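You operate a simulated robot arm through the tools that you are given. There is no shell and no other tool. Be economical: measure what you need, move in short steps, check, and stop when the job is done.

Carry out the task below with a simulated two-armed robot. There is one attempt and no reset: what you move stays moved.

## Task
Brake the grey-handled cart, fold the green cloth and wipe the deck.
Fine: brake first; fold the flat green cloth in half where it lies; wipe the crumbs with the folded striped grey cloth and put it back. What is to be rubbed or washed off counts as gone when no trace of it is left.

It is judged by the outcome, as a careful person would: the job done as asked, and still so three seconds after it is handed in. It fails if anything else is knocked over, pushed out of place, dropped, spilled or broken. Flat cloth is picked up by pressing the open fingertips on it (5 to 10 N) and closing them slowly along it; thin cloth reads only 2 to 8 mm in the jaws.

## Robot
Two 6-joint arms with fingered hands on one trunk, on a base that drives. Base frame: it is fixed to the floor where the robot stands at the start and does not move with it; the origin is under the middle of the robot, x ahead of it, y to its left, z up. Readings come in m, degrees, newtons and seconds.
The left shoulder is at the start at [0.05, 0.17, 0.96], the right one opposite. With the tool pointing down near the work surface each hand reaches from about 0.42 to 0.72 m from the robot's upright axis, wherever it stands, measured 20 degrees to its own side. Places, roughly: deck of the grey-handled cart [0.6, 0.6, 0.5]; grey brake lever [0.7, 0, 0.8]; grey-handled cart [0.6, 0.5, 0.3]. Payload 3.5 kg a hand.
The tool frame of a hand sits at the grasp point between the pads (the TCP): z along the fingers, y along the line on which they close. The tips reach 0.026 m beyond it. The gripper opens to 0.132 m. The gripper's body begins 0.073 m behind the TCP. The gripper is a hand of 3 fingers: y runs from the thumb to the fingers, the wrist lies at [0, 0, -0.234] in the tool frame.
Orientation is that of the tool frame in the base frame, as [roll, pitch, yaw] about the fixed x, y, z axes, in that order (R = Rz(yaw) Ry(pitch) Rx(roll)). With the fingers straight down and closing along the base's y, the tool's x points along the base's -x, its y along +y and its z along -z.

## Interface
- The arms move only by the tool step_arm. It takes "left_motion", "right_motion" or both (then of equal length, played together; a hand with none holds still); each is a list of rows, each a list of 6 numbers: the shift along the base's x, y, z in m, then the turn, a rotation vector about the base's x, y, z in degrees. In form: [[dx, dy, dz, wx, wy, wz], ...]. A call has 1 to 8 rows; each row is the pose to reach, as a shift and turn from the pose commanded when the call began. Rows are played at 5 a second. More than 0.05 m and 8.6 degrees between two rows, and nothing of the call is played. A pose out of reach is approached as far as the arm can. The call stops where the force on the tool passes 40 N (or 10 N more than at its start, if that is more) or the arm is blocked; 0.2 s more then pass. In this call time passes only in rows, and 0.2 s behind the last. It gives the time, the measured TCP pose, the force on the tool (base axes), the opening and the grip force at its end, in the units of the frame above (readings bear some noise), with the torque about the TCP (base axes, N m) and any sound that the robot's microphone picked up.
- Cameras (640 x 400 px; columns grow to the right, rows downward): "scene" is now at [0.0143, 0.054, 1.5442]; the picture's right is [0.70, -0.71, 0.00], its down [-0.56, -0.55, -0.62] and it looks along [0.45, 0.44, -0.78] (base axes); focal length 271 px, centre (320, 200). "left" rides on the left gripper at [-0.062, 0.003, -0.092] in its tool frame; the picture's right is [-0.05, -1.00, 0.00], its down [0.83, -0.04, -0.56] and it looks along [0.55, -0.03, 0.83] (tool axes); focal length 230 px, centre (320, 200). "right" rides on the right gripper at [0.062, 0.003, -0.092] in its tool frame; the picture's right is [-0.05, 1.00, 0.00], its down [-0.83, -0.04, -0.56] and it looks along [-0.55, -0.03, 0.83] (tool axes); focal length 230 px, centre (320, 200). There is no depth. A picture from a camera that has moved, and an enlarged one, comes with that camera's place and axes in the base frame and with its lens.
- capture(camera): a new picture of that camera. The clock stands still meanwhile.
- slide_trunk(by): slides the trunk up (or, below 0, down) by that many m; the arms and the scene camera ride with it, the base frame stays. It gives what a move gives, with no picture.
- base_move(legs): drives the robot by 1 to 6 legs, each [ahead, left, turn to the left] in m, m and degrees, along the robot's own axes; the way and the turn of a leg run together, so that a leg with both is an arc; at most 1.5 m and 180 degrees a leg. The arms and the cameras ride along, it lands a little off, and it stops where it bumps. It gives what a move gives.
- curl_fingers(finger1, finger2, thumb_bend, hand): sets how far each is bent, from 0 (flat) to 1 (curled in); at 0.3 the hand is open as for a grip, at 0.7 the pads meet at the TCP. One left out holds its place. A second passes; each finger stops where it meets its share of the squeeze, and holds until it gets a number again. It is the only way to open and close the hand. It gives what a move gives, with no picture; readings hold the bend of each and the force on the fingers (four entries, about 0 where the hand has none), thumb and palm.
- aim_head(pan, tilt): turns the head with the scene camera to pan (to the left, within 86 degrees either way) and tilt (down, from -29 to 69), counted from straight ahead of the robot. It gives what a move gives.
- close_up(camera, box): a new picture of the part [left, top, right, bottom] of that camera's present view, enlarged. The clock stands still meanwhile.
- finish_job(): hands the job in; it is judged then, once.

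Go step by step. Nothing tells you exact positions but the pictures and the camera data: compare them with the known pose of the tool, close in by small moves and look again before you grip or let go. The budget is 120 turns and 108 pictures, counting those below and the enlarged ones. Unless the task says otherwise, let go and move clear before handing in, and close with one line.

The tools are called after ">>>" as name(argument=value, ...) on one line, values as JSON. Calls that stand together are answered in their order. step_arm: Moves the arms, as the interface text tells. Its arguments: {"type":"object","properties":{"left_motion":{"type":"array"},"right_motion":{"type":"array"}},"required":[]} The other tools are called the same way: slide_trunk (by) slides the trunk up or down; curl_fingers (finger1, finger2, thumb_bend, hand) moves the fingers one by one; base_move (legs) drives the base; aim_head (pan, tilt) turns the head that bears the scene camera; capture (camera) takes a picture; close_up (camera, box) takes an enlarged picture of a part of a camera's view; finish_job () hands the job in.

At the start:

```text
time_s: 0.0
left_eef_pos: [0.4296, 0.4116, 0.9386]
left_ee_rot: [180.0, 0.0, 180.0]
left_force: [0.7, -0.2, -0.3]
left_ft_torque: [0.01, -0.02, -0.03]
left_gripper_width: 0.1321
left_grip_force: 0.0
left_shape: jaw
left_bend: [0.3, 0.3, 0.3]
left_finger forces: [0.0, 0.1, 0.0, 0.0, 0.1, 0.1]
right_eef_pos: [0.6682, 0.0235, 1.0046]
right_ee_rot: [-180.0, 0.0, 180.0]
right_force: [0.5, -0.2, 0.5]
right_ft_torque: [-0.02, -0.06, 0.01]
right_gripper_width: 0.1318
right_grip_force: 0.1
right_shape: jaw
right_bend: [0.3, 0.3, 0.3]
right_finger forces: [0.0, 0.0, 0.1, 0.0, 0.0, 0.0]
trunk travel left (down, up): [-0.575, 0.135]
robot x, y, heading: [0.0024, -0.0004, -0.3]
head pan, tilt: [44.4, 51.4]
```

scene: 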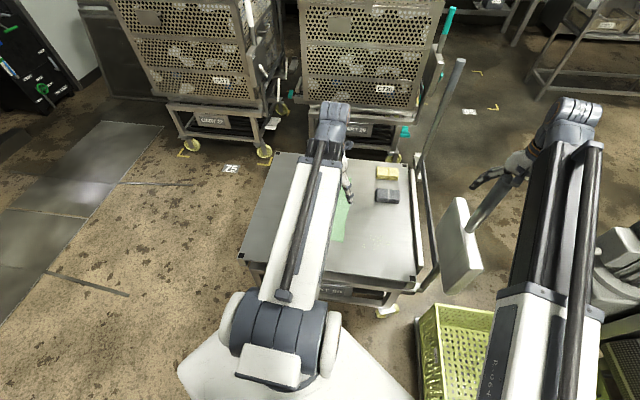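
right: 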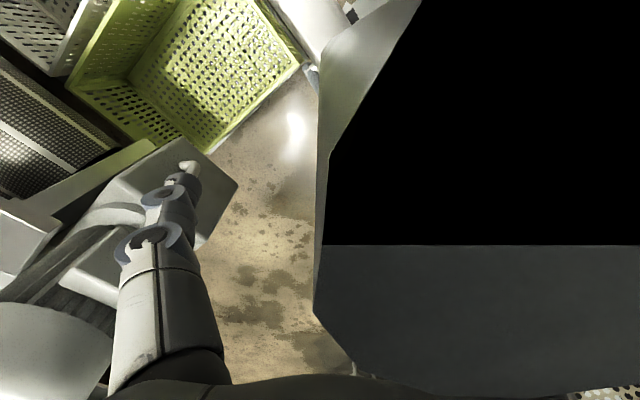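
left: 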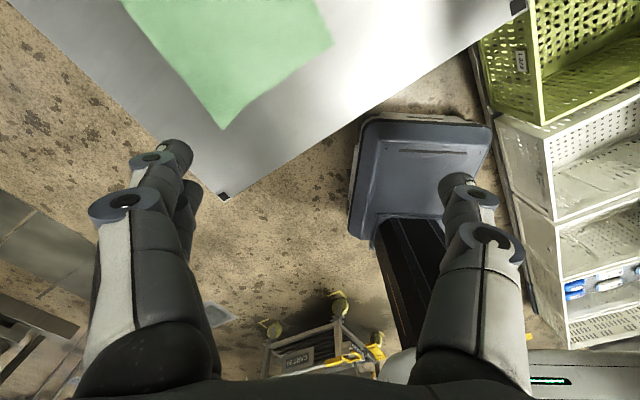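

The cart's deck lies ahead-left with the green cloth under the left arm, a yellow and a grey cloth near the far end, and a panel with a pole near the right hand. I'll look closer before moving.

>>> close_up(camera="scene", box=[380, 40, 540, 300])

>>> close_up(camera="scene", box=[230, 140, 450, 320])

>>> aim_head(pan=0, tilt=50)

>>> capture(camera="scene")

```text
1.54 times, centred on (460, 170) of scene
camera zoom: at [0.0143, 0.054, 1.5442], right [0.7, -0.71, 0.0], down [-0.56, -0.55, -0.62], along [0.45, 0.44, -0.78], focal length 417 px, centre (105, 246)
```

zoom: 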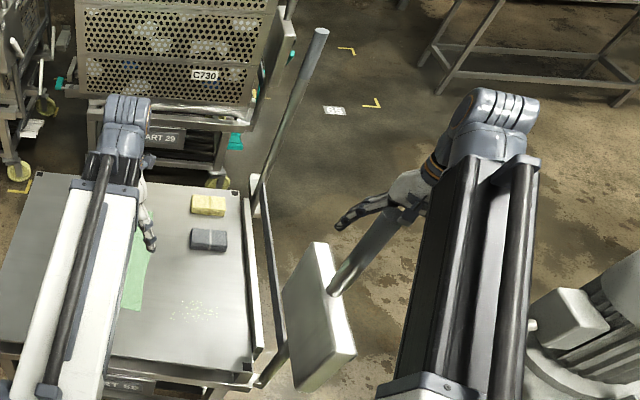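

```text
2.22 times, centred on (340, 230) of scene
camera zoom: at [0.0143, 0.054, 1.5442], right [0.7, -0.71, 0.0], down [-0.56, -0.55, -0.62], along [0.45, 0.44, -0.78], focal length 603 px, centre (276, 133)
```

zoom: 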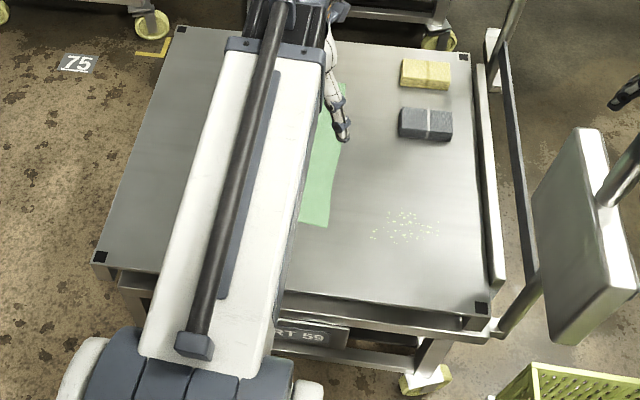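

```text
time_s: 1.1
left_eef_pos: [0.4291, 0.4125, 0.9381]
left_ee_rot: [-180.0, 0.0, 179.9]
left_force: [0.7, 0.0, -0.4]
left_ft_torque: [0.01, 0.0, -0.02]
left_gripper_width: 0.1318
left_grip_force: 0.0
left_shape: jaw
left_bend: [0.3, 0.3, 0.3]
left_finger forces: [0.0, 0.1, 0.0, 0.0, 0.0, 0.0]
right_eef_pos: [0.6692, 0.0229, 1.0046]
right_ee_rot: [-180.0, 0.0, -180.0]
right_force: [0.6, -0.8, -0.3]
right_ft_torque: [-0.01, 0.01, 0.01]
right_gripper_width: 0.1321
right_grip_force: 0.0
right_shape: jaw
right_bend: [0.3, 0.3, 0.3]
right_finger forces: [0.0, 0.0, 0.1, 0.0, 0.1, 0.1]
trunk travel left (down, up): [-0.575, 0.135]
robot x, y, heading: [-0.001, -0.0009, -0.1]
head pan, tilt: [0.0, 50.0]
```

```text
102 pictures are left
camera scene: at [0.0373, 0.001, 1.546], right [0.0, -1.0, 0.0], down [-0.77, 0.0, -0.64], along [0.64, 0.0, -0.77], focal length 271 px, centre (320, 200)
```

scene: 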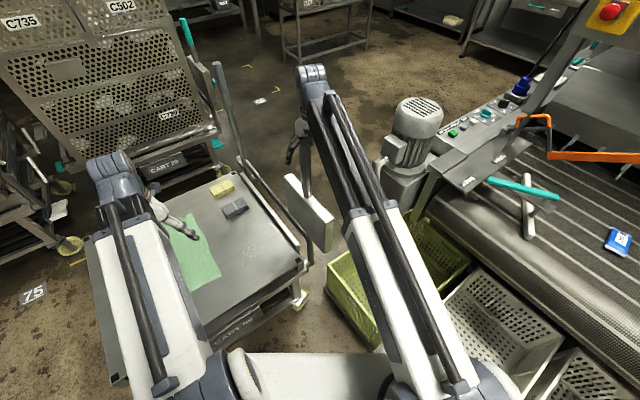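

>>> close_up(camera="scene", box=[200, 60, 360, 260])

>>> capture(camera="right")

```text
2.00 times, centred on (280, 160) of scene
camera zoom: at [0.0373, 0.001, 1.546], right [0.0, -1.0, 0.0], down [-0.77, 0.0, -0.64], along [0.64, 0.0, -0.77], focal length 542 px, centre (400, 280)
```

zoom: 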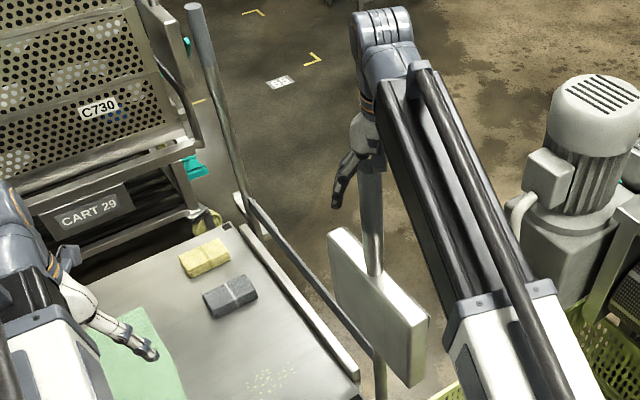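

```text
100 pictures are left
camera right: at [0.6064, 0.0254, 1.0956], right [0.05, 1.0, 0.0], down [0.83, -0.04, 0.56], along [0.55, -0.03, -0.83], focal length 230 px, centre (320, 200)
```

right: 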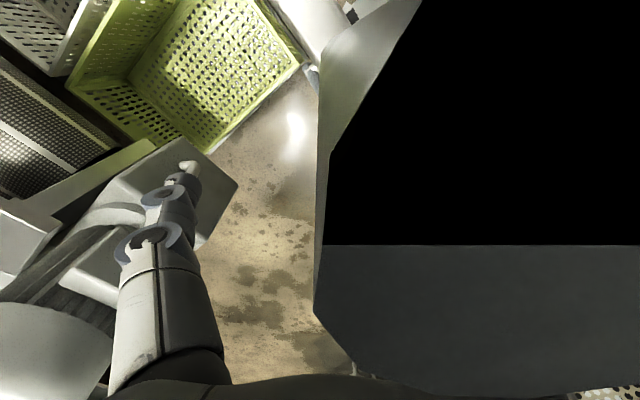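

The lever seems to rise from the panel near the right hand; the right camera is half black. I'll raise the right hand and see what blocks it.

>>> step_arm(right_motion=[[0, 0, 0.04, 0, 0, 0], [0, -0.02, 0.07, 0, 0, 0], [0, -0.06, 0.08, 0, 0, 0], [-0.02, -0.1, 0.08, 0, 0, 0]])

>>> capture(camera="right")

>>> capture(camera="scene")

```text
time_s: 2.1
left_eef_pos: [0.4289, 0.4103, 0.9378]
left_ee_rot: [-180.0, 0.0, -179.9]
left_force: [0.1, 0.2, 0.2]
left_ft_torque: [-0.03, 0.02, -0.02]
left_gripper_width: 0.1319
left_grip_force: 0.0
left_shape: jaw
left_bend: [0.3, 0.3, 0.3]
left_finger forces: [0.0, 0.0, 0.0, 0.0, 0.0, 0.0]
right_eef_pos: [0.6477, -0.0783, 1.0846]
right_ee_rot: [180.0, 0.0, 179.9]
right_force: [-0.6, -0.4, -0.1]
right_ft_torque: [0.02, 0.02, 0.02]
right_gripper_width: 0.1321
right_grip_force: 0.0
right_shape: jaw
right_bend: [0.3, 0.3, 0.3]
right_finger forces: [0.0, 0.0, 0.0, 0.0, 0.0, 0.0]
trunk travel left (down, up): [-0.575, 0.135]
robot x, y, heading: [-0.0001, 0.0002, 0.2]
head pan, tilt: [0.0, 50.0]
```

```text
99 pictures are left
camera right: at [0.5859, -0.076, 1.1753], right [0.05, 1.0, 0.0], down [0.83, -0.04, 0.56], along [0.55, -0.03, -0.83], focal length 230 px, centre (320, 200)
```

right: 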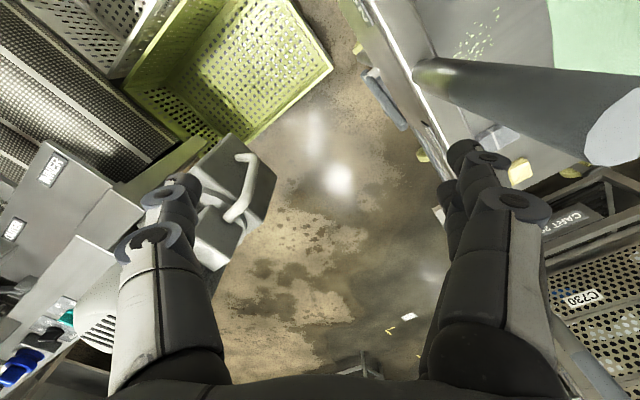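

```text
98 pictures are left
camera scene: at [0.0371, 0.0007, 1.546], right [0.0, -1.0, 0.0], down [-0.77, 0.0, -0.64], along [0.64, 0.0, -0.77], focal length 271 px, centre (320, 200)
```

scene: 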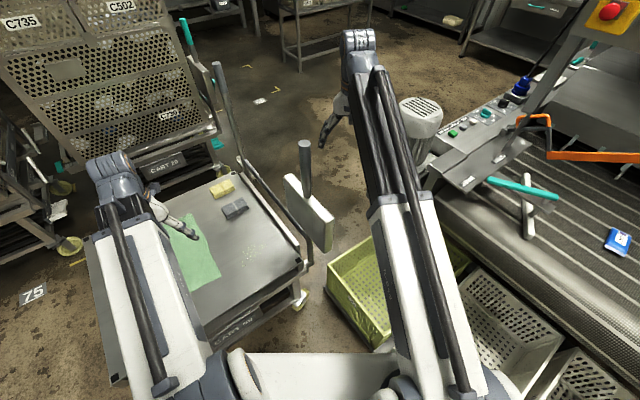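

>>> close_up(camera="scene", box=[230, 120, 350, 270])

>>> close_up(camera="right", box=[340, 0, 640, 190])

```text
2.67 times, centred on (290, 195) of scene
camera zoom: at [0.0371, 0.0007, 1.546], right [0.0, -1.0, 0.0], down [-0.77, 0.0, -0.64], along [0.64, 0.0, -0.77], focal length 723 px, centre (400, 213)
```

zoom: 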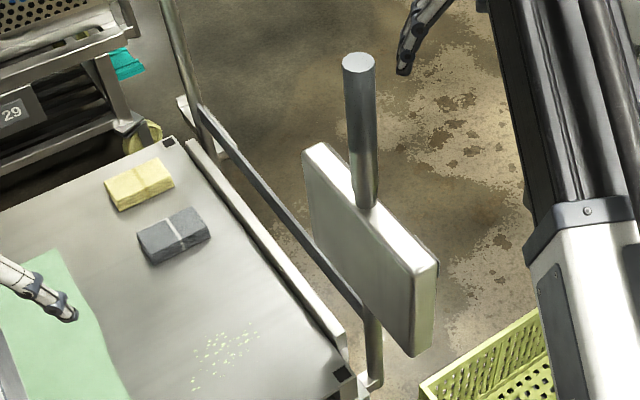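

```text
2.11 times, centred on (490, 95) of right
camera zoom: at [0.5859, -0.076, 1.1753], right [0.05, 1.0, 0.0], down [0.83, -0.04, 0.56], along [0.55, -0.03, -0.83], focal length 484 px, centre (-38, 421)
```

zoom: 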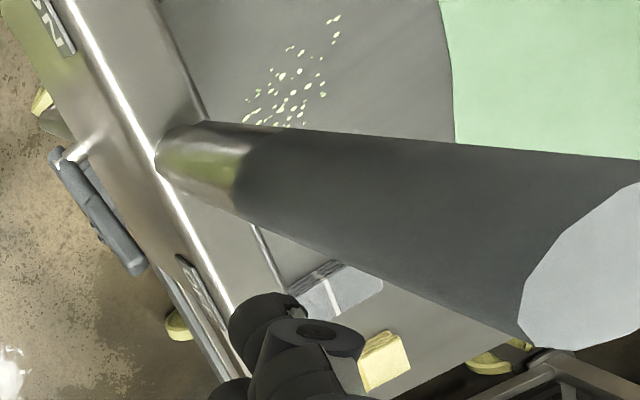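

The near post is the cart's handle at about (0.62, 0.04), top at 1.08; the brake lever is a small grey bar on the panel's outer face. I'll swing the right hand outward and turn its camera toward that face.

>>> step_arm(right_motion=[[0, -0.03, 0, 0, 0, 8], [0, -0.06, 0, 0, 0, 16], [0, -0.09, 0, 0, 0, 24], [0, -0.12, 0, 0, 0, 32], [0, -0.15, 0, 0, 0, 40], [0, -0.17, 0, 0, 0, 48], [0, -0.17, 0, 0, 0, 56], [0, -0.17, 0, 0, 0, 64]])

>>> capture(camera="right")

```text
time_s: 3.9
left_eef_pos: [0.4283, 0.4123, 0.9377]
left_ee_rot: [180.0, -0.1, -179.9]
left_force: [-1.1, 0.6, 0.3]
left_ft_torque: [-0.01, 0.0, 0.0]
left_gripper_width: 0.1321
left_grip_force: 0.1
left_shape: jaw
left_bend: [0.3, 0.3, 0.3]
left_finger forces: [0.1, 0.1, 0.1, 0.1, 0.1, 0.0]
right_eef_pos: [0.6484, -0.2479, 1.0852]
right_ee_rot: [-180.0, 0.0, -115.9]
right_force: [-0.2, 0.7, -0.5]
right_ft_torque: [0.0, 0.01, 0.0]
right_gripper_width: 0.1318
right_grip_force: 0.1
right_shape: jaw
right_bend: [0.3, 0.3, 0.3]
right_finger forces: [0.0, 0.1, 0.0, 0.0, 0.0, 0.1]
trunk travel left (down, up): [-0.575, 0.135]
robot x, y, heading: [0.0007, -0.0038, -0.1]
head pan, tilt: [0.0, 50.0]
```

```text
95 pictures are left
camera right: at [0.6185, -0.3019, 1.1758], right [-0.88, 0.48, 0.0], down [0.4, 0.73, 0.56], along [0.27, 0.49, -0.83], focal length 230 px, centre (320, 200)
```

right: 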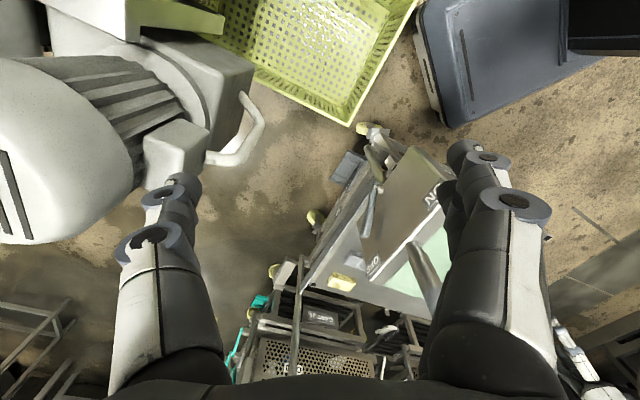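

>>> close_up(camera="right", box=[300, 110, 460, 300])

```text
2.11 times, centred on (380, 205) of right
camera zoom: at [0.6185, -0.3019, 1.1758], right [-0.88, 0.48, 0.0], down [0.4, 0.73, 0.56], along [0.27, 0.49, -0.83], focal length 484 px, centre (194, 190)
```

zoom: 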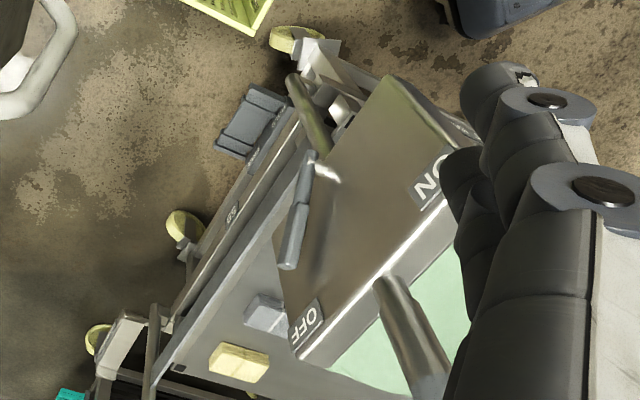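

The lever is on the panel's outer face, pivot about (0.63, 0.00, 0.70), handle tip about (0.70, 0.06, 0.79), pointing at OFF; ON is mirrored toward the near side. I'll turn the hand so its fingers can straddle the lever from outside.

>>> step_arm(right_motion=[[0, 0, 0, 0, 0, -8.5], [0, 0, 0, 0, 0, -17], [0, 0, 0, 0, 0, -25.5], [0, 0, 0, 0, 0, -34], [0, 0, 0, 0, 0, -42.5], [0, 0, 0, 0, 0, -51], [0, 0, 0, 0, 0, -59.5], [0, 0, 0, 0, 0, -68]])

>>> step_arm(right_motion=[[0.01, 0, 0, 0, 0, -8.2], [0.02, 0, 0, 0, 0, -16.4], [0.03, 0, 0, 0, 0, -24.6], [0.04, 0, 0, 0, 0, -32.8], [0.06, 0, 0, 0, 0, -41], [0.08, 0, 0, 0, 0, -49]])

>>> step_arm(right_motion=[[0, 0, -0.02, 6.4, 4.8, 0], [0, 0, -0.04, 12.8, 9.6, 0], [0, 0, -0.06, 19.2, 14.4, 0], [0, 0, -0.08, 25.6, 19.2, 0], [0, 0, -0.1, 32, 24, 0], [0, 0, -0.12, 36, 27, 0]])

>>> capture(camera="right")

>>> capture(camera="scene")

```text
time_s: 5.7
left_eef_pos: [0.4287, 0.411, 0.9384]
left_ee_rot: [-180.0, 0.0, 179.9]
left_force: [-0.5, -0.8, -0.3]
left_ft_torque: [0.04, 0.0, -0.03]
left_gripper_width: 0.1321
left_grip_force: 0.1
left_shape: jaw
left_bend: [0.3, 0.3, 0.3]
left_finger forces: [0.0, 0.0, 0.0, 0.0, 0.1, 0.0]
right_eef_pos: [0.6475, -0.2475, 1.0845]
right_ee_rot: [-180.0, 0.0, 175.8]
right_force: [-0.4, 0.4, 0.0]
right_ft_torque: [-0.01, 0.0, 0.0]
right_gripper_width: 0.1318
right_grip_force: 0.1
right_shape: jaw
right_bend: [0.3, 0.3, 0.3]
right_finger forces: [0.1, 0.0, 0.0, 0.1, 0.0, 0.0]
trunk travel left (down, up): [-0.575, 0.135]
robot x, y, heading: [0.0028, 0.0021, -0.2]
head pan, tilt: [0.0, 50.0]
```

```text
time_s: 7.1
left_eef_pos: [0.4297, 0.4119, 0.9391]
left_ee_rot: [-180.0, -0.1, 180.0]
left_force: [-0.2, 0.5, 0.8]
left_ft_torque: [0.0, 0.0, 0.03]
left_gripper_width: 0.1321
left_grip_force: 0.1
left_shape: jaw
left_bend: [0.3, 0.3, 0.3]
left_finger forces: [0.0, 0.0, 0.0, 0.0, 0.0, 0.1]
right_eef_pos: [0.7072, -0.2443, 1.0767]
right_ee_rot: [179.9, 0.2, 127.0]
right_force: [0.2, 0.4, 0.7]
right_ft_torque: [-0.01, 0.0, 0.01]
right_gripper_width: 0.1317
right_grip_force: 0.1
right_shape: jaw
right_bend: [0.3, 0.3, 0.3]
right_finger forces: [0.0, 0.0, 0.1, 0.0, 0.0, 0.0]
right hand out of reach, approached as far as the arm can: row 5, 6
trunk travel left (down, up): [-0.575, 0.135]
robot x, y, heading: [-0.0019, 0.0013, 0.1]
head pan, tilt: [0.0, 50.0]
```

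```text
time_s: 8.5
left_eef_pos: [0.4304, 0.412, 0.9388]
left_ee_rot: [-180.0, 0.0, 179.9]
left_force: [0.0, 0.5, 0.3]
left_ft_torque: [0.01, 0.01, -0.03]
left_gripper_width: 0.132
left_grip_force: 0.1
left_shape: jaw
left_bend: [0.3, 0.3, 0.3]
left_finger forces: [0.0, 0.1, 0.0, 0.1, 0.0, 0.0]
right_eef_pos: [0.65, -0.1837, 0.8874]
right_ee_rot: [176.0, -41.7, 126.9]
right_force: [0.4, 0.3, 0.4]
right_ft_torque: [0.03, 0.02, 0.04]
right_gripper_width: 0.1317
right_grip_force: 0.2
right_shape: jaw
right_bend: [0.3, 0.3, 0.3]
right_finger forces: [0.0, 0.0, 0.0, 0.0, 0.1, 0.0]
right hand out of reach, approached as far as the arm can: row 1, 2, 3, 4, 5, 6
trunk travel left (down, up): [-0.575, 0.135]
robot x, y, heading: [0.0015, 0.003, -0.1]
head pan, tilt: [0.0, 50.0]
```

```text
93 pictures are left
camera right: at [0.6558, -0.1985, 0.9958], right [0.85, 0.53, 0.02], down [0.53, -0.84, -0.14], along [-0.06, 0.13, -0.99], focal length 230 px, centre (320, 200)
```

right: 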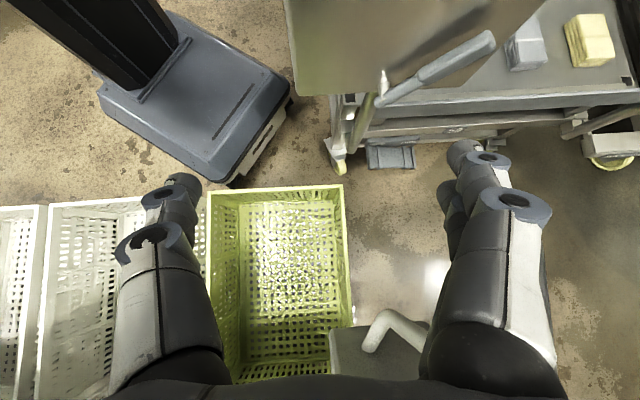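

```text
92 pictures are left
camera scene: at [0.0376, 0.0009, 1.546], right [0.0, -1.0, 0.0], down [-0.77, 0.0, -0.64], along [0.64, 0.0, -0.77], focal length 271 px, centre (320, 200)
```

scene: 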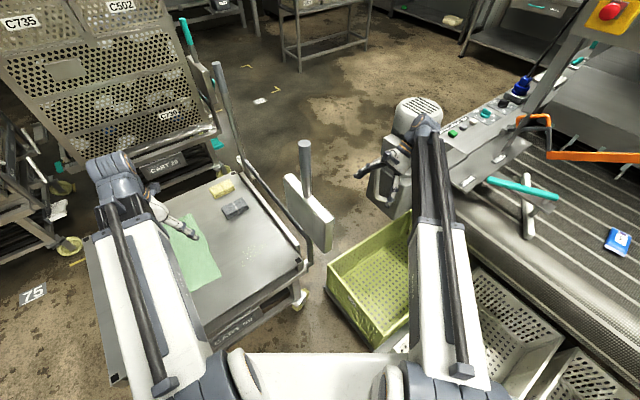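

The arm is short of reach from here. There is room to drive a little ahead-left between basket and cart.

>>> base_move(legs=[[0.05, 0.05, 0]])

>>> curl_fingers(hand="right", finger1=0.45, finger2=0.45, thumb_bend=0.45)

```text
time_s: 9.5
left_eef_pos: [0.4798, 0.461, 0.9371]
left_ee_rot: [179.9, -0.1, -180.0]
left_force: [-0.6, 0.9, -0.6]
left_ft_torque: [-0.03, 0.04, -0.03]
left_gripper_width: 0.1317
left_grip_force: 0.0
left_shape: jaw
left_bend: [0.3, 0.3, 0.3]
left_finger forces: [0.1, 0.0, 0.1, 0.0, 0.0, 0.1]
right_eef_pos: [0.7, -0.1332, 0.8881]
right_ee_rot: [176.1, -41.7, 126.9]
right_force: [0.5, -0.3, -0.2]
right_ft_torque: [-0.01, 0.04, 0.0]
right_gripper_width: 0.1317
right_grip_force: 0.1
right_shape: jaw
right_bend: [0.3, 0.3, 0.3]
right_finger forces: [0.0, 0.0, 0.0, 0.0, 0.1, 0.0]
trunk travel left (down, up): [-0.575, 0.135]
robot x, y, heading: [0.0512, 0.0538, -0.1]
head pan, tilt: [0.0, 50.0]
```

```text
time_s: 10.5
left_eef_pos: [0.4787, 0.4614, 0.9379]
left_ee_rot: [180.0, 0.1, -180.0]
left_force: [0.4, 0.5, -0.6]
left_ft_torque: [-0.06, 0.01, -0.01]
left_gripper_width: 0.1318
left_grip_force: 0.1
left_shape: jaw
left_bend: [0.3, 0.3, 0.3]
left_finger forces: [0.0, 0.1, 0.0, 0.0, 0.0, 0.1]
right_eef_pos: [0.7001, -0.1334, 0.8872]
right_ee_rot: [175.9, -41.6, 126.9]
right_force: [-0.7, 1.1, 0.0]
right_ft_torque: [0.0, 0.02, 0.0]
right_gripper_width: 0.0853
right_grip_force: 0.0
right_shape: fingers
right_bend: [0.45, 0.45, 0.45]
right_finger forces: [0.0, 0.0, 0.0, 0.1, 0.0, 0.0]
trunk travel left (down, up): [-0.575, 0.135]
robot x, y, heading: [0.0529, 0.051, -0.1]
head pan, tilt: [0.0, 50.0]
```

>>> step_arm(right_motion=[[0, 0, -0.01, 0, 0, 0]])

>>> capture(camera="right")

```text
time_s: 10.9
left_eef_pos: [0.4787, 0.4612, 0.9378]
left_ee_rot: [180.0, -0.1, 180.0]
left_force: [-0.8, -1.1, 0.0]
left_ft_torque: [0.0, 0.02, 0.0]
left_gripper_width: 0.132
left_grip_force: 0.0
left_shape: jaw
left_bend: [0.3, 0.3, 0.3]
left_finger forces: [0.0, 0.0, 0.0, 0.0, 0.0, 0.0]
right_eef_pos: [0.6993, -0.1329, 0.878]
right_ee_rot: [175.9, -41.5, 126.9]
right_force: [-0.5, 0.0, 0.0]
right_ft_torque: [-0.04, -0.02, 0.02]
right_gripper_width: 0.0855
right_grip_force: 0.0
right_shape: fingers
right_bend: [0.45, 0.45, 0.45]
right_finger forces: [0.0, 0.0, 0.0, 0.1, 0.0, 0.0]
trunk travel left (down, up): [-0.575, 0.135]
robot x, y, heading: [0.0503, 0.0488, 0.2]
head pan, tilt: [0.0, 50.0]
```

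```text
91 pictures are left
camera right: at [0.7053, -0.1485, 0.9861], right [0.85, 0.53, 0.02], down [0.53, -0.84, -0.14], along [-0.06, 0.13, -0.99], focal length 230 px, centre (320, 200)
```

right: 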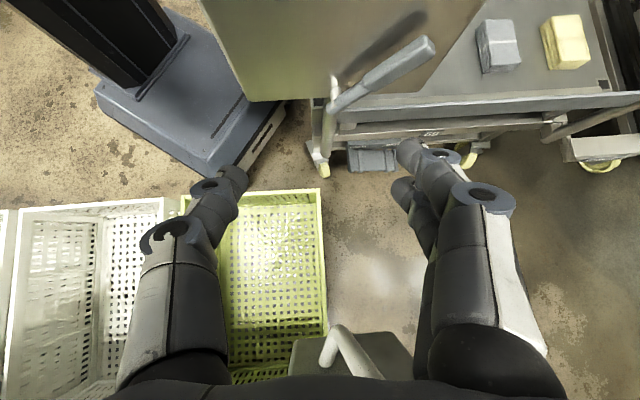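

Lever location is confirmed. I'll move to a standoff in front of it, then straddle it.

>>> curl_fingers(hand="right", finger1=0.4, finger2=0.4, thumb_bend=0.4)

>>> step_arm(right_motion=[[0.016, 0.025, -0.028, 0, 0, 0], [0.032, 0.049, -0.056, 0, 0, 0], [0.048, 0.074, -0.084, 0, 0, 0], [0.063, 0.098, -0.111, 0, 0, 0]])

>>> capture(camera="right")

>>> close_up(camera="scene", box=[260, 100, 420, 260])

```text
time_s: 11.9
left_eef_pos: [0.4793, 0.4618, 0.9378]
left_ee_rot: [179.9, 0.0, -180.0]
left_force: [-0.3, 0.4, 0.7]
left_ft_torque: [0.01, -0.03, 0.01]
left_gripper_width: 0.1318
left_grip_force: 0.1
left_shape: jaw
left_bend: [0.3, 0.3, 0.3]
left_finger forces: [0.0, 0.1, 0.0, 0.1, 0.1, 0.0]
right_eef_pos: [0.6997, -0.1333, 0.8777]
right_ee_rot: [176.0, -41.6, 126.9]
right_force: [-0.4, -0.1, 0.6]
right_ft_torque: [0.0, -0.01, -0.03]
right_gripper_width: 0.1009
right_grip_force: 0.0
right_shape: fingers
right_bend: [0.4, 0.4, 0.4]
right_finger forces: [0.0, 0.1, 0.0, 0.1, 0.1, 0.0]
trunk travel left (down, up): [-0.575, 0.135]
robot x, y, heading: [0.0532, 0.0513, -0.2]
head pan, tilt: [0.0, 50.0]
```

```text
time_s: 12.9
left_eef_pos: [0.4783, 0.4621, 0.9383]
left_ee_rot: [-179.9, 0.0, 180.0]
left_force: [1.1, -0.3, 0.1]
left_ft_torque: [0.02, 0.01, 0.04]
left_gripper_width: 0.1319
left_grip_force: 0.1
left_shape: jaw
left_bend: [0.3, 0.3, 0.3]
left_finger forces: [0.0, 0.0, 0.0, 0.0, 0.1, 0.1]
right_eef_pos: [0.7025, -0.0344, 0.7846]
right_ee_rot: [175.9, -41.5, 126.9]
right_force: [-0.9, 0.8, -0.7]
right_ft_torque: [0.0, 0.0, -0.03]
right_gripper_width: 0.1011
right_grip_force: 0.1
right_shape: fingers
right_bend: [0.4, 0.4, 0.4]
right_finger forces: [0.1, 0.1, 0.1, 0.1, 0.1, 0.1]
right hand out of reach, approached as far as the arm can: row 1, 2, 3, 4
trunk travel left (down, up): [-0.575, 0.135]
robot x, y, heading: [0.0518, 0.0481, -0.0]
head pan, tilt: [0.0, 50.0]
```

```text
90 pictures are left
camera right: at [0.7078, -0.05, 0.892], right [0.85, 0.53, 0.02], down [0.53, -0.84, -0.14], along [-0.06, 0.13, -0.99], focal length 230 px, centre (320, 200)
```

right: 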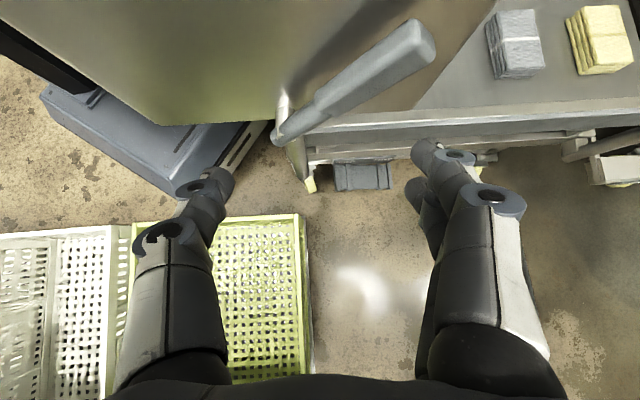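

```text
2.50 times, centred on (340, 180) of scene
camera zoom: at [0.0874, 0.0507, 1.5461], right [0.0, -1.0, 0.0], down [-0.77, 0.0, -0.64], along [0.64, 0.0, -0.77], focal length 678 px, centre (270, 250)
```

zoom: 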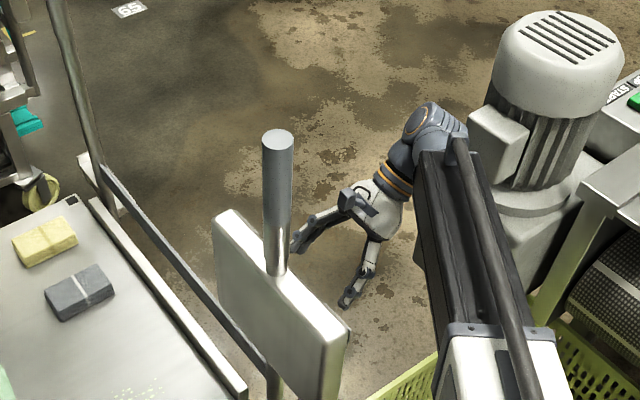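

>>> step_arm(right_motion=[[0, 0.03, -0.006, 0, 0, 0], [0, 0.055, -0.012, 0, 0, 0], [0, 0.078, -0.018, 0, 0, 0]])

>>> capture(camera="right")

```text
time_s: 13.7
left_eef_pos: [0.4785, 0.4613, 0.938]
left_ee_rot: [180.0, 0.1, -180.0]
left_force: [-0.5, -0.5, -0.4]
left_ft_torque: [-0.03, -0.02, -0.03]
left_gripper_width: 0.1319
left_grip_force: 0.2
left_shape: jaw
left_bend: [0.3, 0.3, 0.3]
left_finger forces: [0.1, 0.0, 0.0, 0.0, 0.0, 0.0]
right_eef_pos: [0.7002, 0.0439, 0.7662]
right_ee_rot: [175.9, -41.5, 126.9]
right_force: [-0.3, 0.3, 0.2]
right_ft_torque: [0.04, 0.01, -0.02]
right_gripper_width: 0.1008
right_grip_force: 0.0
right_shape: fingers
right_bend: [0.4, 0.4, 0.4]
right_finger forces: [0.1, 0.0, 0.0, 0.1, 0.0, 0.1]
right hand out of reach, approached as far as the arm can: row 3
trunk travel left (down, up): [-0.575, 0.135]
robot x, y, heading: [0.0515, 0.0499, 0.0]
head pan, tilt: [0.0, 50.0]
```

```text
88 pictures are left
camera right: at [0.7055, 0.0281, 0.8752], right [0.85, 0.53, 0.02], down [0.53, -0.84, -0.14], along [-0.06, 0.13, -0.99], focal length 230 px, centre (320, 200)
```

right: 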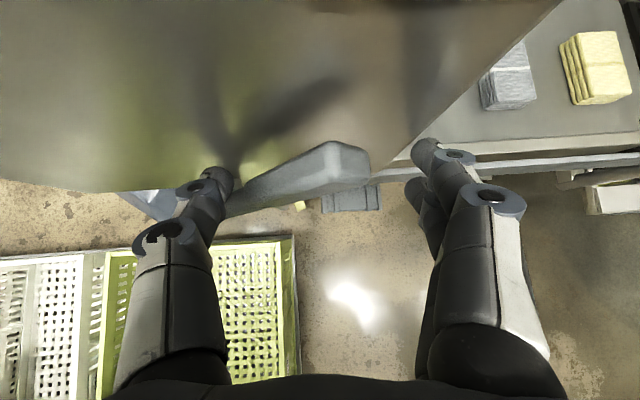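

The lever sits between thumb and fingers. I'll push it toward ON along the panel.

>>> step_arm(right_motion=[[-0.02, -0.015, 0, 0, 0, 0], [-0.04, -0.03, 0.003, 0, 0, 0], [-0.06, -0.045, 0.006, 0, 0, 0], [-0.08, -0.06, 0.006, 0, 0, 0], [-0.1, -0.075, 0.006, 0, 0, 0], [-0.12, -0.09, 0.003, 0, 0, 0]])

>>> capture(camera="right")

```text
time_s: 15.1
left_eef_pos: [0.4791, 0.4621, 0.9377]
left_ee_rot: [180.0, 0.0, -180.0]
left_force: [-0.2, 0.1, 0.0]
left_ft_torque: [0.01, 0.02, -0.02]
left_gripper_width: 0.1319
left_grip_force: 0.1
left_shape: jaw
left_bend: [0.3, 0.3, 0.3]
left_finger forces: [0.0, 0.0, 0.0, 0.0, 0.1, 0.0]
right_eef_pos: [0.5771, -0.0462, 0.7656]
right_ee_rot: [176.2, -41.6, 126.9]
right_force: [3.9, 3.1, -0.6]
right_ft_torque: [0.02, -0.03, 0.0]
right_gripper_width: 0.1014
right_grip_force: 2.4
right_shape: fingers
right_bend: [0.4, 0.35, 0.4]
right_finger forces: [0.0, 4.3, 0.0, 0.1, 0.0, 0.0]
trunk travel left (down, up): [-0.575, 0.135]
robot x, y, heading: [0.0542, 0.0456, 0.0]
head pan, tilt: [0.0, 50.0]
```

```text
87 pictures are left
camera right: at [0.583, -0.0615, 0.8751], right [0.85, 0.53, 0.02], down [0.53, -0.84, -0.14], along [-0.06, 0.13, -0.99], focal length 230 px, centre (320, 200)
```

right: 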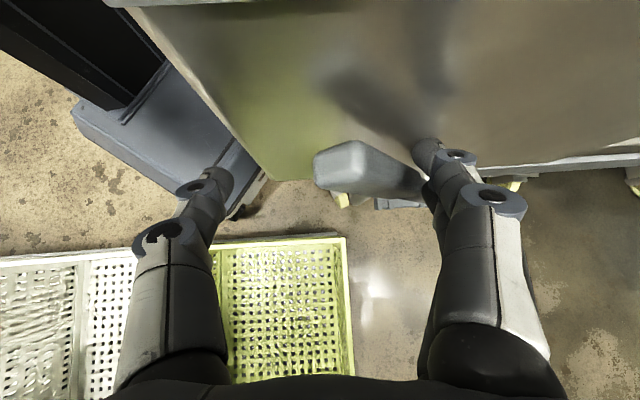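

It swings freely. I'll continue until it meets its stop.

>>> step_arm(right_motion=[[-0.012, -0.009, -0.002, 0, 0, 0], [-0.024, -0.018, -0.004, 0, 0, 0], [-0.036, -0.027, -0.007, 0, 0, 0], [-0.048, -0.036, -0.01, 0, 0, 0]])

>>> capture(camera="right")

```text
time_s: 16.2
left_eef_pos: [0.4812, 0.4623, 0.9383]
left_ee_rot: [180.0, -0.1, -180.0]
left_force: [0.3, 0.8, -0.1]
left_ft_torque: [0.0, 0.0, 0.0]
left_gripper_width: 0.1322
left_grip_force: 0.1
left_shape: jaw
left_bend: [0.3, 0.3, 0.3]
left_finger forces: [0.0, 0.0, 0.1, 0.0, 0.0, 0.0]
right_eef_pos: [0.5383, -0.079, 0.7584]
right_ee_rot: [174.7, -41.5, 127.4]
right_force: [30.1, 9.4, 10.9]
right_ft_torque: [0.34, -0.84, -1.07]
right_gripper_width: 0.1421
right_grip_force: 20.8
right_shape: fingers
right_bend: [0.1, 0.25, 0.4]
right_finger forces: [24.6, 16.8, 0.1, 0.0, 0.1, 0.0]
trunk travel left (down, up): [-0.575, 0.135]
robot x, y, heading: [0.0492, 0.0531, 0.1]
head pan, tilt: [0.0, 50.0]
stopped in row 4 (right hand): the force on the tool passed its limit at 43 N (the readings are from after the stop); the commanded pose is now the measured one
```

```text
86 pictures are left
camera right: at [0.543, -0.0944, 0.8677], right [0.85, 0.52, 0.03], down [0.52, -0.84, -0.14], along [-0.04, 0.14, -0.99], focal length 230 px, centre (320, 200)
```

right: 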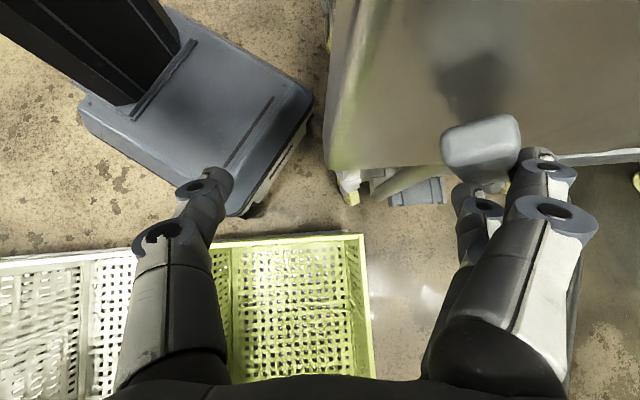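

The lever reached a firm stop. I'll ease off, withdraw and view it.

>>> step_arm(right_motion=[[0.02, 0.015, 0, 0, 0, 0], [0.032, 0.024, 0.002, 0, 0, 0], [0.045, 0, 0.01, 0, 0, 0], [0.06, -0.035, 0.02, 0, 0, 0], [0.07, -0.08, 0.03, 0, 0, 0], [0.08, -0.125, 0.04, 0, 0, 0], [0.08, -0.17, 0.06, 0, 0, 0]])

>>> capture(camera="right")

```text
time_s: 16.7
left_eef_pos: [0.4799, 0.461, 0.9377]
left_ee_rot: [-180.0, 0.1, 179.9]
left_force: [0.1, 0.3, 0.4]
left_ft_torque: [-0.01, -0.01, 0.01]
left_gripper_width: 0.1318
left_grip_force: 0.1
left_shape: jaw
left_bend: [0.3, 0.3, 0.3]
left_finger forces: [0.1, 0.1, 0.1, 0.0, 0.0, 0.1]
right_eef_pos: [0.561, -0.0686, 0.76]
right_ee_rot: [175.0, -41.0, 126.5]
right_force: [13.3, -5.8, 15.4]
right_ft_torque: [0.68, -0.99, -1.09]
right_gripper_width: 0.1255
right_grip_force: 13.7
right_shape: fingers
right_bend: [0.27, 0.36, 0.4]
right_finger forces: [15.1, 12.3, 0.0, 0.0, 0.0, 0.0]
trunk travel left (down, up): [-0.575, 0.135]
robot x, y, heading: [0.0489, 0.0502, -0.3]
head pan, tilt: [0.0, 50.0]
stopped in row 2 (right hand): the force on the tool passed its limit at 45 N (the readings are from after the stop); the commanded pose is now the measured one
```

```text
85 pictures are left
camera right: at [0.5639, -0.0836, 0.8683], right [0.86, 0.52, 0.03], down [0.51, -0.85, -0.13], along [-0.04, 0.13, -0.99], focal length 230 px, centre (320, 200)
```

right: 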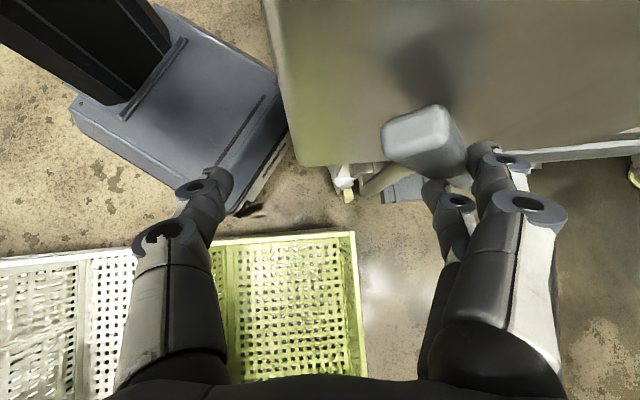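

>>> step_arm(right_motion=[[0.008, 0.004, 0, 0, 0, 0], [0.016, 0.006, 0, 0, 0, 0], [0.024, 0.006, 0, 0, 0, 0]])

>>> capture(camera="right")

```text
time_s: 17.5
left_eef_pos: [0.4797, 0.4613, 0.9377]
left_ee_rot: [180.0, 0.0, 179.9]
left_force: [-0.4, 0.0, 0.6]
left_ft_torque: [0.0, 0.03, 0.02]
left_gripper_width: 0.1319
left_grip_force: 0.1
left_shape: jaw
left_bend: [0.3, 0.3, 0.3]
left_finger forces: [0.1, 0.0, 0.0, 0.0, 0.0, 0.0]
right_eef_pos: [0.5812, -0.0619, 0.7586]
right_ee_rot: [175.7, -41.3, 126.6]
right_force: [0.7, 4.0, 5.8]
right_ft_torque: [0.32, -0.23, 0.18]
right_gripper_width: 0.1103
right_grip_force: 2.9
right_shape: fingers
right_bend: [0.35, 0.4, 0.4]
right_finger forces: [6.0, 0.0, 0.0, 0.0, 0.0, 0.1]
trunk travel left (down, up): [-0.575, 0.135]
robot x, y, heading: [0.0468, 0.052, -0.0]
head pan, tilt: [0.0, 50.0]
```

```text
84 pictures are left
camera right: at [0.5863, -0.0764, 0.8667], right [0.85, 0.52, 0.02], down [0.52, -0.84, -0.13], along [-0.05, 0.13, -0.99], focal length 230 px, centre (320, 200)
```

right: 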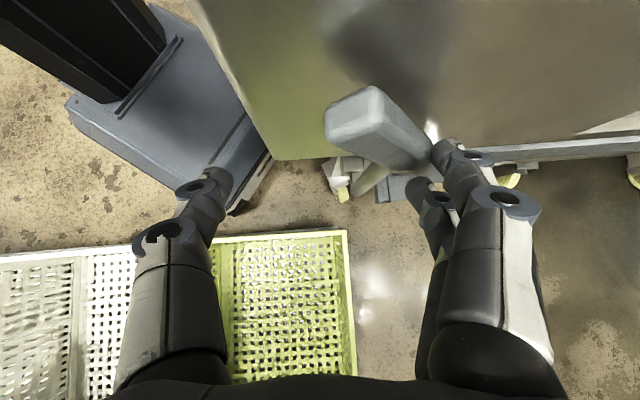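

>>> step_arm(right_motion=[[0.014, 0.006, 0, 0, 0, 0], [0.03, 0, 0.005, 0, 0, 0], [0.045, -0.03, 0.01, 0, 0, 0], [0.055, -0.07, 0.02, 0, 0, 0], [0.06, -0.11, 0.03, 0, 0, 0], [0.06, -0.14, 0.06, 0, 0, 0], [0.06, -0.16, 0.09, 0, 0, 0]])

>>> close_up(camera="right", box=[200, 0, 600, 250])

```text
time_s: 19.1
left_eef_pos: [0.4793, 0.4613, 0.9384]
left_ee_rot: [180.0, 0.1, 179.9]
left_force: [-0.4, 0.0, -0.4]
left_ft_torque: [0.0, -0.02, -0.01]
left_gripper_width: 0.1318
left_grip_force: 0.0
left_shape: jaw
left_bend: [0.3, 0.3, 0.3]
left_finger forces: [0.1, 0.0, 0.1, 0.0, 0.0, 0.0]
right_eef_pos: [0.6422, -0.2221, 0.8478]
right_ee_rot: [175.2, -40.8, 126.4]
right_force: [1.2, -0.1, -0.4]
right_ft_torque: [-0.02, -0.02, -0.03]
right_gripper_width: 0.1018
right_grip_force: 0.0
right_shape: fingers
right_bend: [0.4, 0.4, 0.4]
right_finger forces: [0.1, 0.0, 0.0, 0.0, 0.0, 0.0]
trunk travel left (down, up): [-0.575, 0.135]
robot x, y, heading: [0.0501, 0.0469, -0.2]
head pan, tilt: [0.0, 50.0]
```

```text
1.60 times, centred on (400, 125) of right
camera zoom: at [0.6458, -0.2367, 0.9559], right [0.86, 0.52, 0.03], down [0.52, -0.85, -0.13], along [-0.04, 0.12, -0.99], focal length 368 px, centre (192, 320)
```

zoom: 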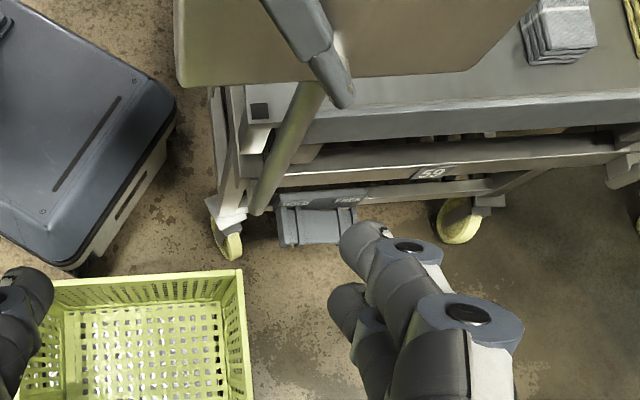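

>>> close_up(camera="right", box=[340, 90, 460, 165])

>>> step_arm(right_motion=[[0, -0.04, 0.0, -6.4, -4.8, 0], [0, -0.08, 0, -12.8, -9.6, 0], [-0.03, -0.1, 0.03, -19.2, -14.4, 0], [-0.06, -0.1, 0.06, -25.6, -19.2, 0]])

>>> capture(camera="right")

```text
5.33 times, centred on (400, 128) of right
camera zoom: at [0.6458, -0.2367, 0.9559], right [0.86, 0.52, 0.03], down [0.52, -0.85, -0.13], along [-0.04, 0.12, -0.99], focal length 1227 px, centre (-107, 587)
```

zoom: 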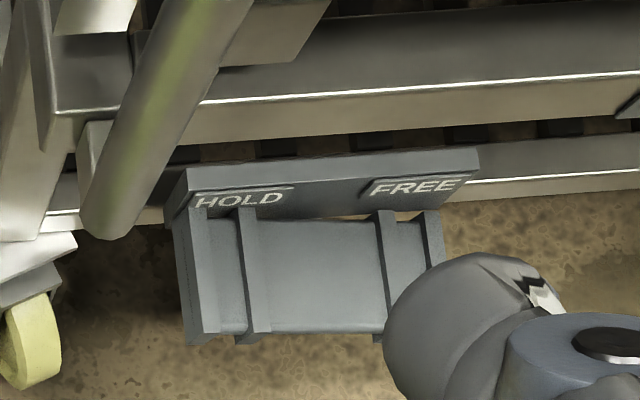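

```text
time_s: 20.1
left_eef_pos: [0.4797, 0.4614, 0.9387]
left_ee_rot: [180.0, 0.0, 179.9]
left_force: [0.1, 0.5, 0.0]
left_ft_torque: [0.0, 0.02, -0.05]
left_gripper_width: 0.1319
left_grip_force: 0.0
left_shape: jaw
left_bend: [0.3, 0.3, 0.3]
left_finger forces: [0.1, 0.0, 0.1, 0.0, 0.0, 0.0]
right_eef_pos: [0.5821, -0.3214, 0.9058]
right_ee_rot: [175.2, -9.2, 126.7]
right_force: [0.2, 0.3, -0.4]
right_ft_torque: [0.01, 0.0, 0.02]
right_gripper_width: 0.102
right_grip_force: 0.1
right_shape: fingers
right_bend: [0.4, 0.4, 0.4]
right_finger forces: [0.0, 0.0, 0.0, 0.1, 0.1, 0.1]
trunk travel left (down, up): [-0.575, 0.135]
robot x, y, heading: [0.0493, 0.0509, -0.2]
head pan, tilt: [0.0, 50.0]
```

```text
81 pictures are left
camera right: at [0.5498, -0.2878, 1.0055], right [0.84, 0.54, 0.07], down [0.47, -0.78, 0.41], along [0.28, -0.31, -0.91], focal length 230 px, centre (320, 200)
```

right: 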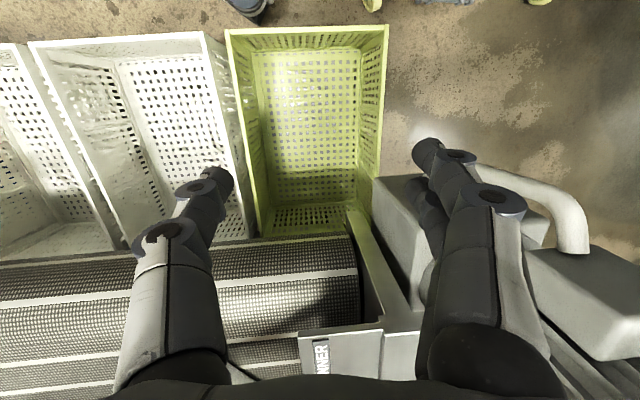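

The lever now points to ON (about 40° past vertical, mirrored from before) against its stop. Next the green cloth; I'll look at the deck.

>>> aim_head(pan=40, tilt=52)

>>> capture(camera="left")

>>> capture(camera="scene")

```text
time_s: 21.2
left_eef_pos: [0.4798, 0.461, 0.9398]
left_ee_rot: [179.9, 0.0, 179.9]
left_force: [0.5, -0.6, 0.8]
left_ft_torque: [-0.03, 0.01, -0.01]
left_gripper_width: 0.1317
left_grip_force: 0.1
left_shape: jaw
left_bend: [0.3, 0.3, 0.3]
left_finger forces: [0.0, 0.0, 0.1, 0.1, 0.0, 0.0]
right_eef_pos: [0.5821, -0.3212, 0.9062]
right_ee_rot: [175.4, -9.3, 126.5]
right_force: [0.5, -0.4, 0.4]
right_ft_torque: [0.01, -0.02, -0.02]
right_gripper_width: 0.1019
right_grip_force: 0.0
right_shape: fingers
right_bend: [0.4, 0.4, 0.4]
right_finger forces: [0.1, 0.0, 0.0, 0.0, 0.0, 0.0]
trunk travel left (down, up): [-0.575, 0.135]
robot x, y, heading: [0.0507, 0.0495, -0.1]
head pan, tilt: [40.0, 52.0]
```

```text
80 pictures are left
camera left: at [0.5413, 0.4631, 1.0312], right [0.05, -1.0, 0.0], down [-0.83, -0.04, 0.56], along [-0.55, -0.03, -0.83], focal length 230 px, centre (320, 200)
```

left: 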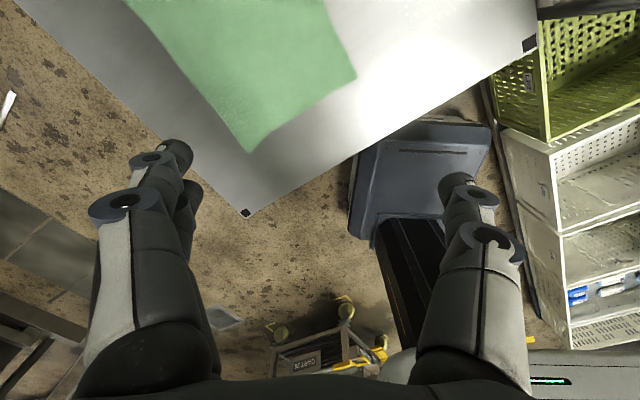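

```text
79 pictures are left
camera scene: at [0.0684, 0.0984, 1.5434], right [0.64, -0.77, 0.0], down [-0.6, -0.51, -0.62], along [0.47, 0.39, -0.79], focal length 271 px, centre (320, 200)
```

scene: 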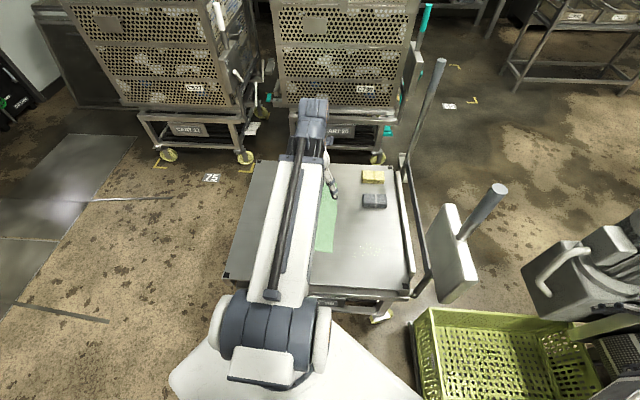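

>>> step_arm(left_motion=[[-0.03, 0.03, 0.02, 0, 0, 0], [-0.06, 0.06, 0.04, 0, 0, 0], [-0.09, 0.09, 0.06, 0, 0, 0], [-0.12, 0.12, 0.06, 0, 0, 0], [-0.15, 0.15, 0.06, 0, 0, 0], [-0.18, 0.18, 0.06, 0, 0, 0], [-0.21, 0.21, 0.06, 0, 0, 0]])

>>> capture(camera="scene")

>>> capture(camera="left")

```text
time_s: 22.8
left_eef_pos: [0.2716, 0.6731, 1.0001]
left_ee_rot: [-180.0, 0.0, 180.0]
left_force: [-0.2, -0.9, -0.2]
left_ft_torque: [0.02, -0.01, 0.02]
left_gripper_width: 0.1319
left_grip_force: 0.1
left_shape: jaw
left_bend: [0.3, 0.3, 0.3]
left_finger forces: [0.0, 0.0, 0.0, 0.0, 0.0, 0.1]
right_eef_pos: [0.5825, -0.3214, 0.9051]
right_ee_rot: [175.4, -9.1, 126.6]
right_force: [0.5, -0.1, -0.4]
right_ft_torque: [0.02, 0.01, -0.01]
right_gripper_width: 0.102
right_grip_force: 0.1
right_shape: fingers
right_bend: [0.4, 0.4, 0.4]
right_finger forces: [0.0, 0.1, 0.0, 0.0, 0.0, 0.1]
trunk travel left (down, up): [-0.575, 0.135]
robot x, y, heading: [0.0486, 0.0488, -0.3]
head pan, tilt: [40.0, 52.0]
```

```text
78 pictures are left
camera scene: at [0.0682, 0.0987, 1.5434], right [0.64, -0.77, 0.0], down [-0.6, -0.51, -0.62], along [0.47, 0.4, -0.79], focal length 271 px, centre (320, 200)
```

scene: 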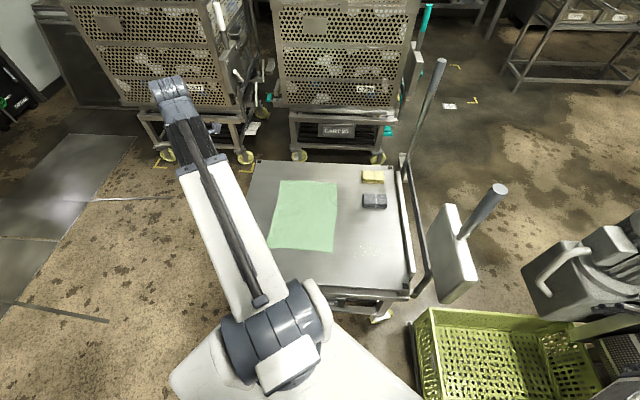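

```text
77 pictures are left
camera left: at [0.3315, 0.6756, 1.0928], right [0.05, -1.0, 0.0], down [-0.83, -0.04, 0.56], along [-0.55, -0.03, -0.83], focal length 230 px, centre (320, 200)
```

left: 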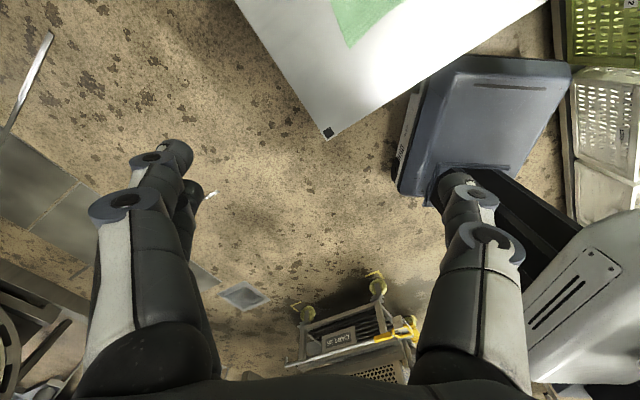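

>>> close_up(camera="scene", box=[230, 150, 430, 300])

```text
2.67 times, centred on (330, 225) of scene
camera zoom: at [0.0682, 0.0987, 1.5434], right [0.64, -0.77, 0.0], down [-0.6, -0.51, -0.62], along [0.47, 0.4, -0.79], focal length 723 px, centre (293, 133)
```

zoom: 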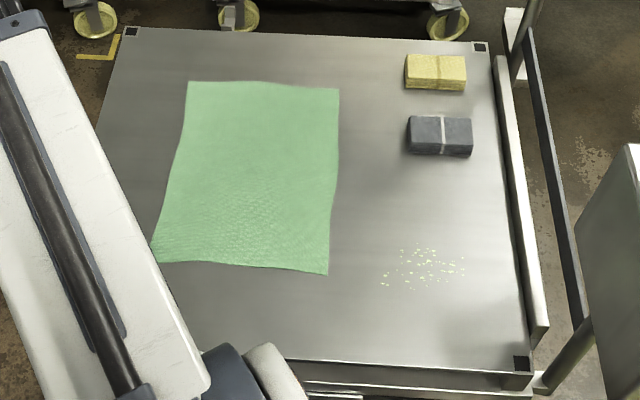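

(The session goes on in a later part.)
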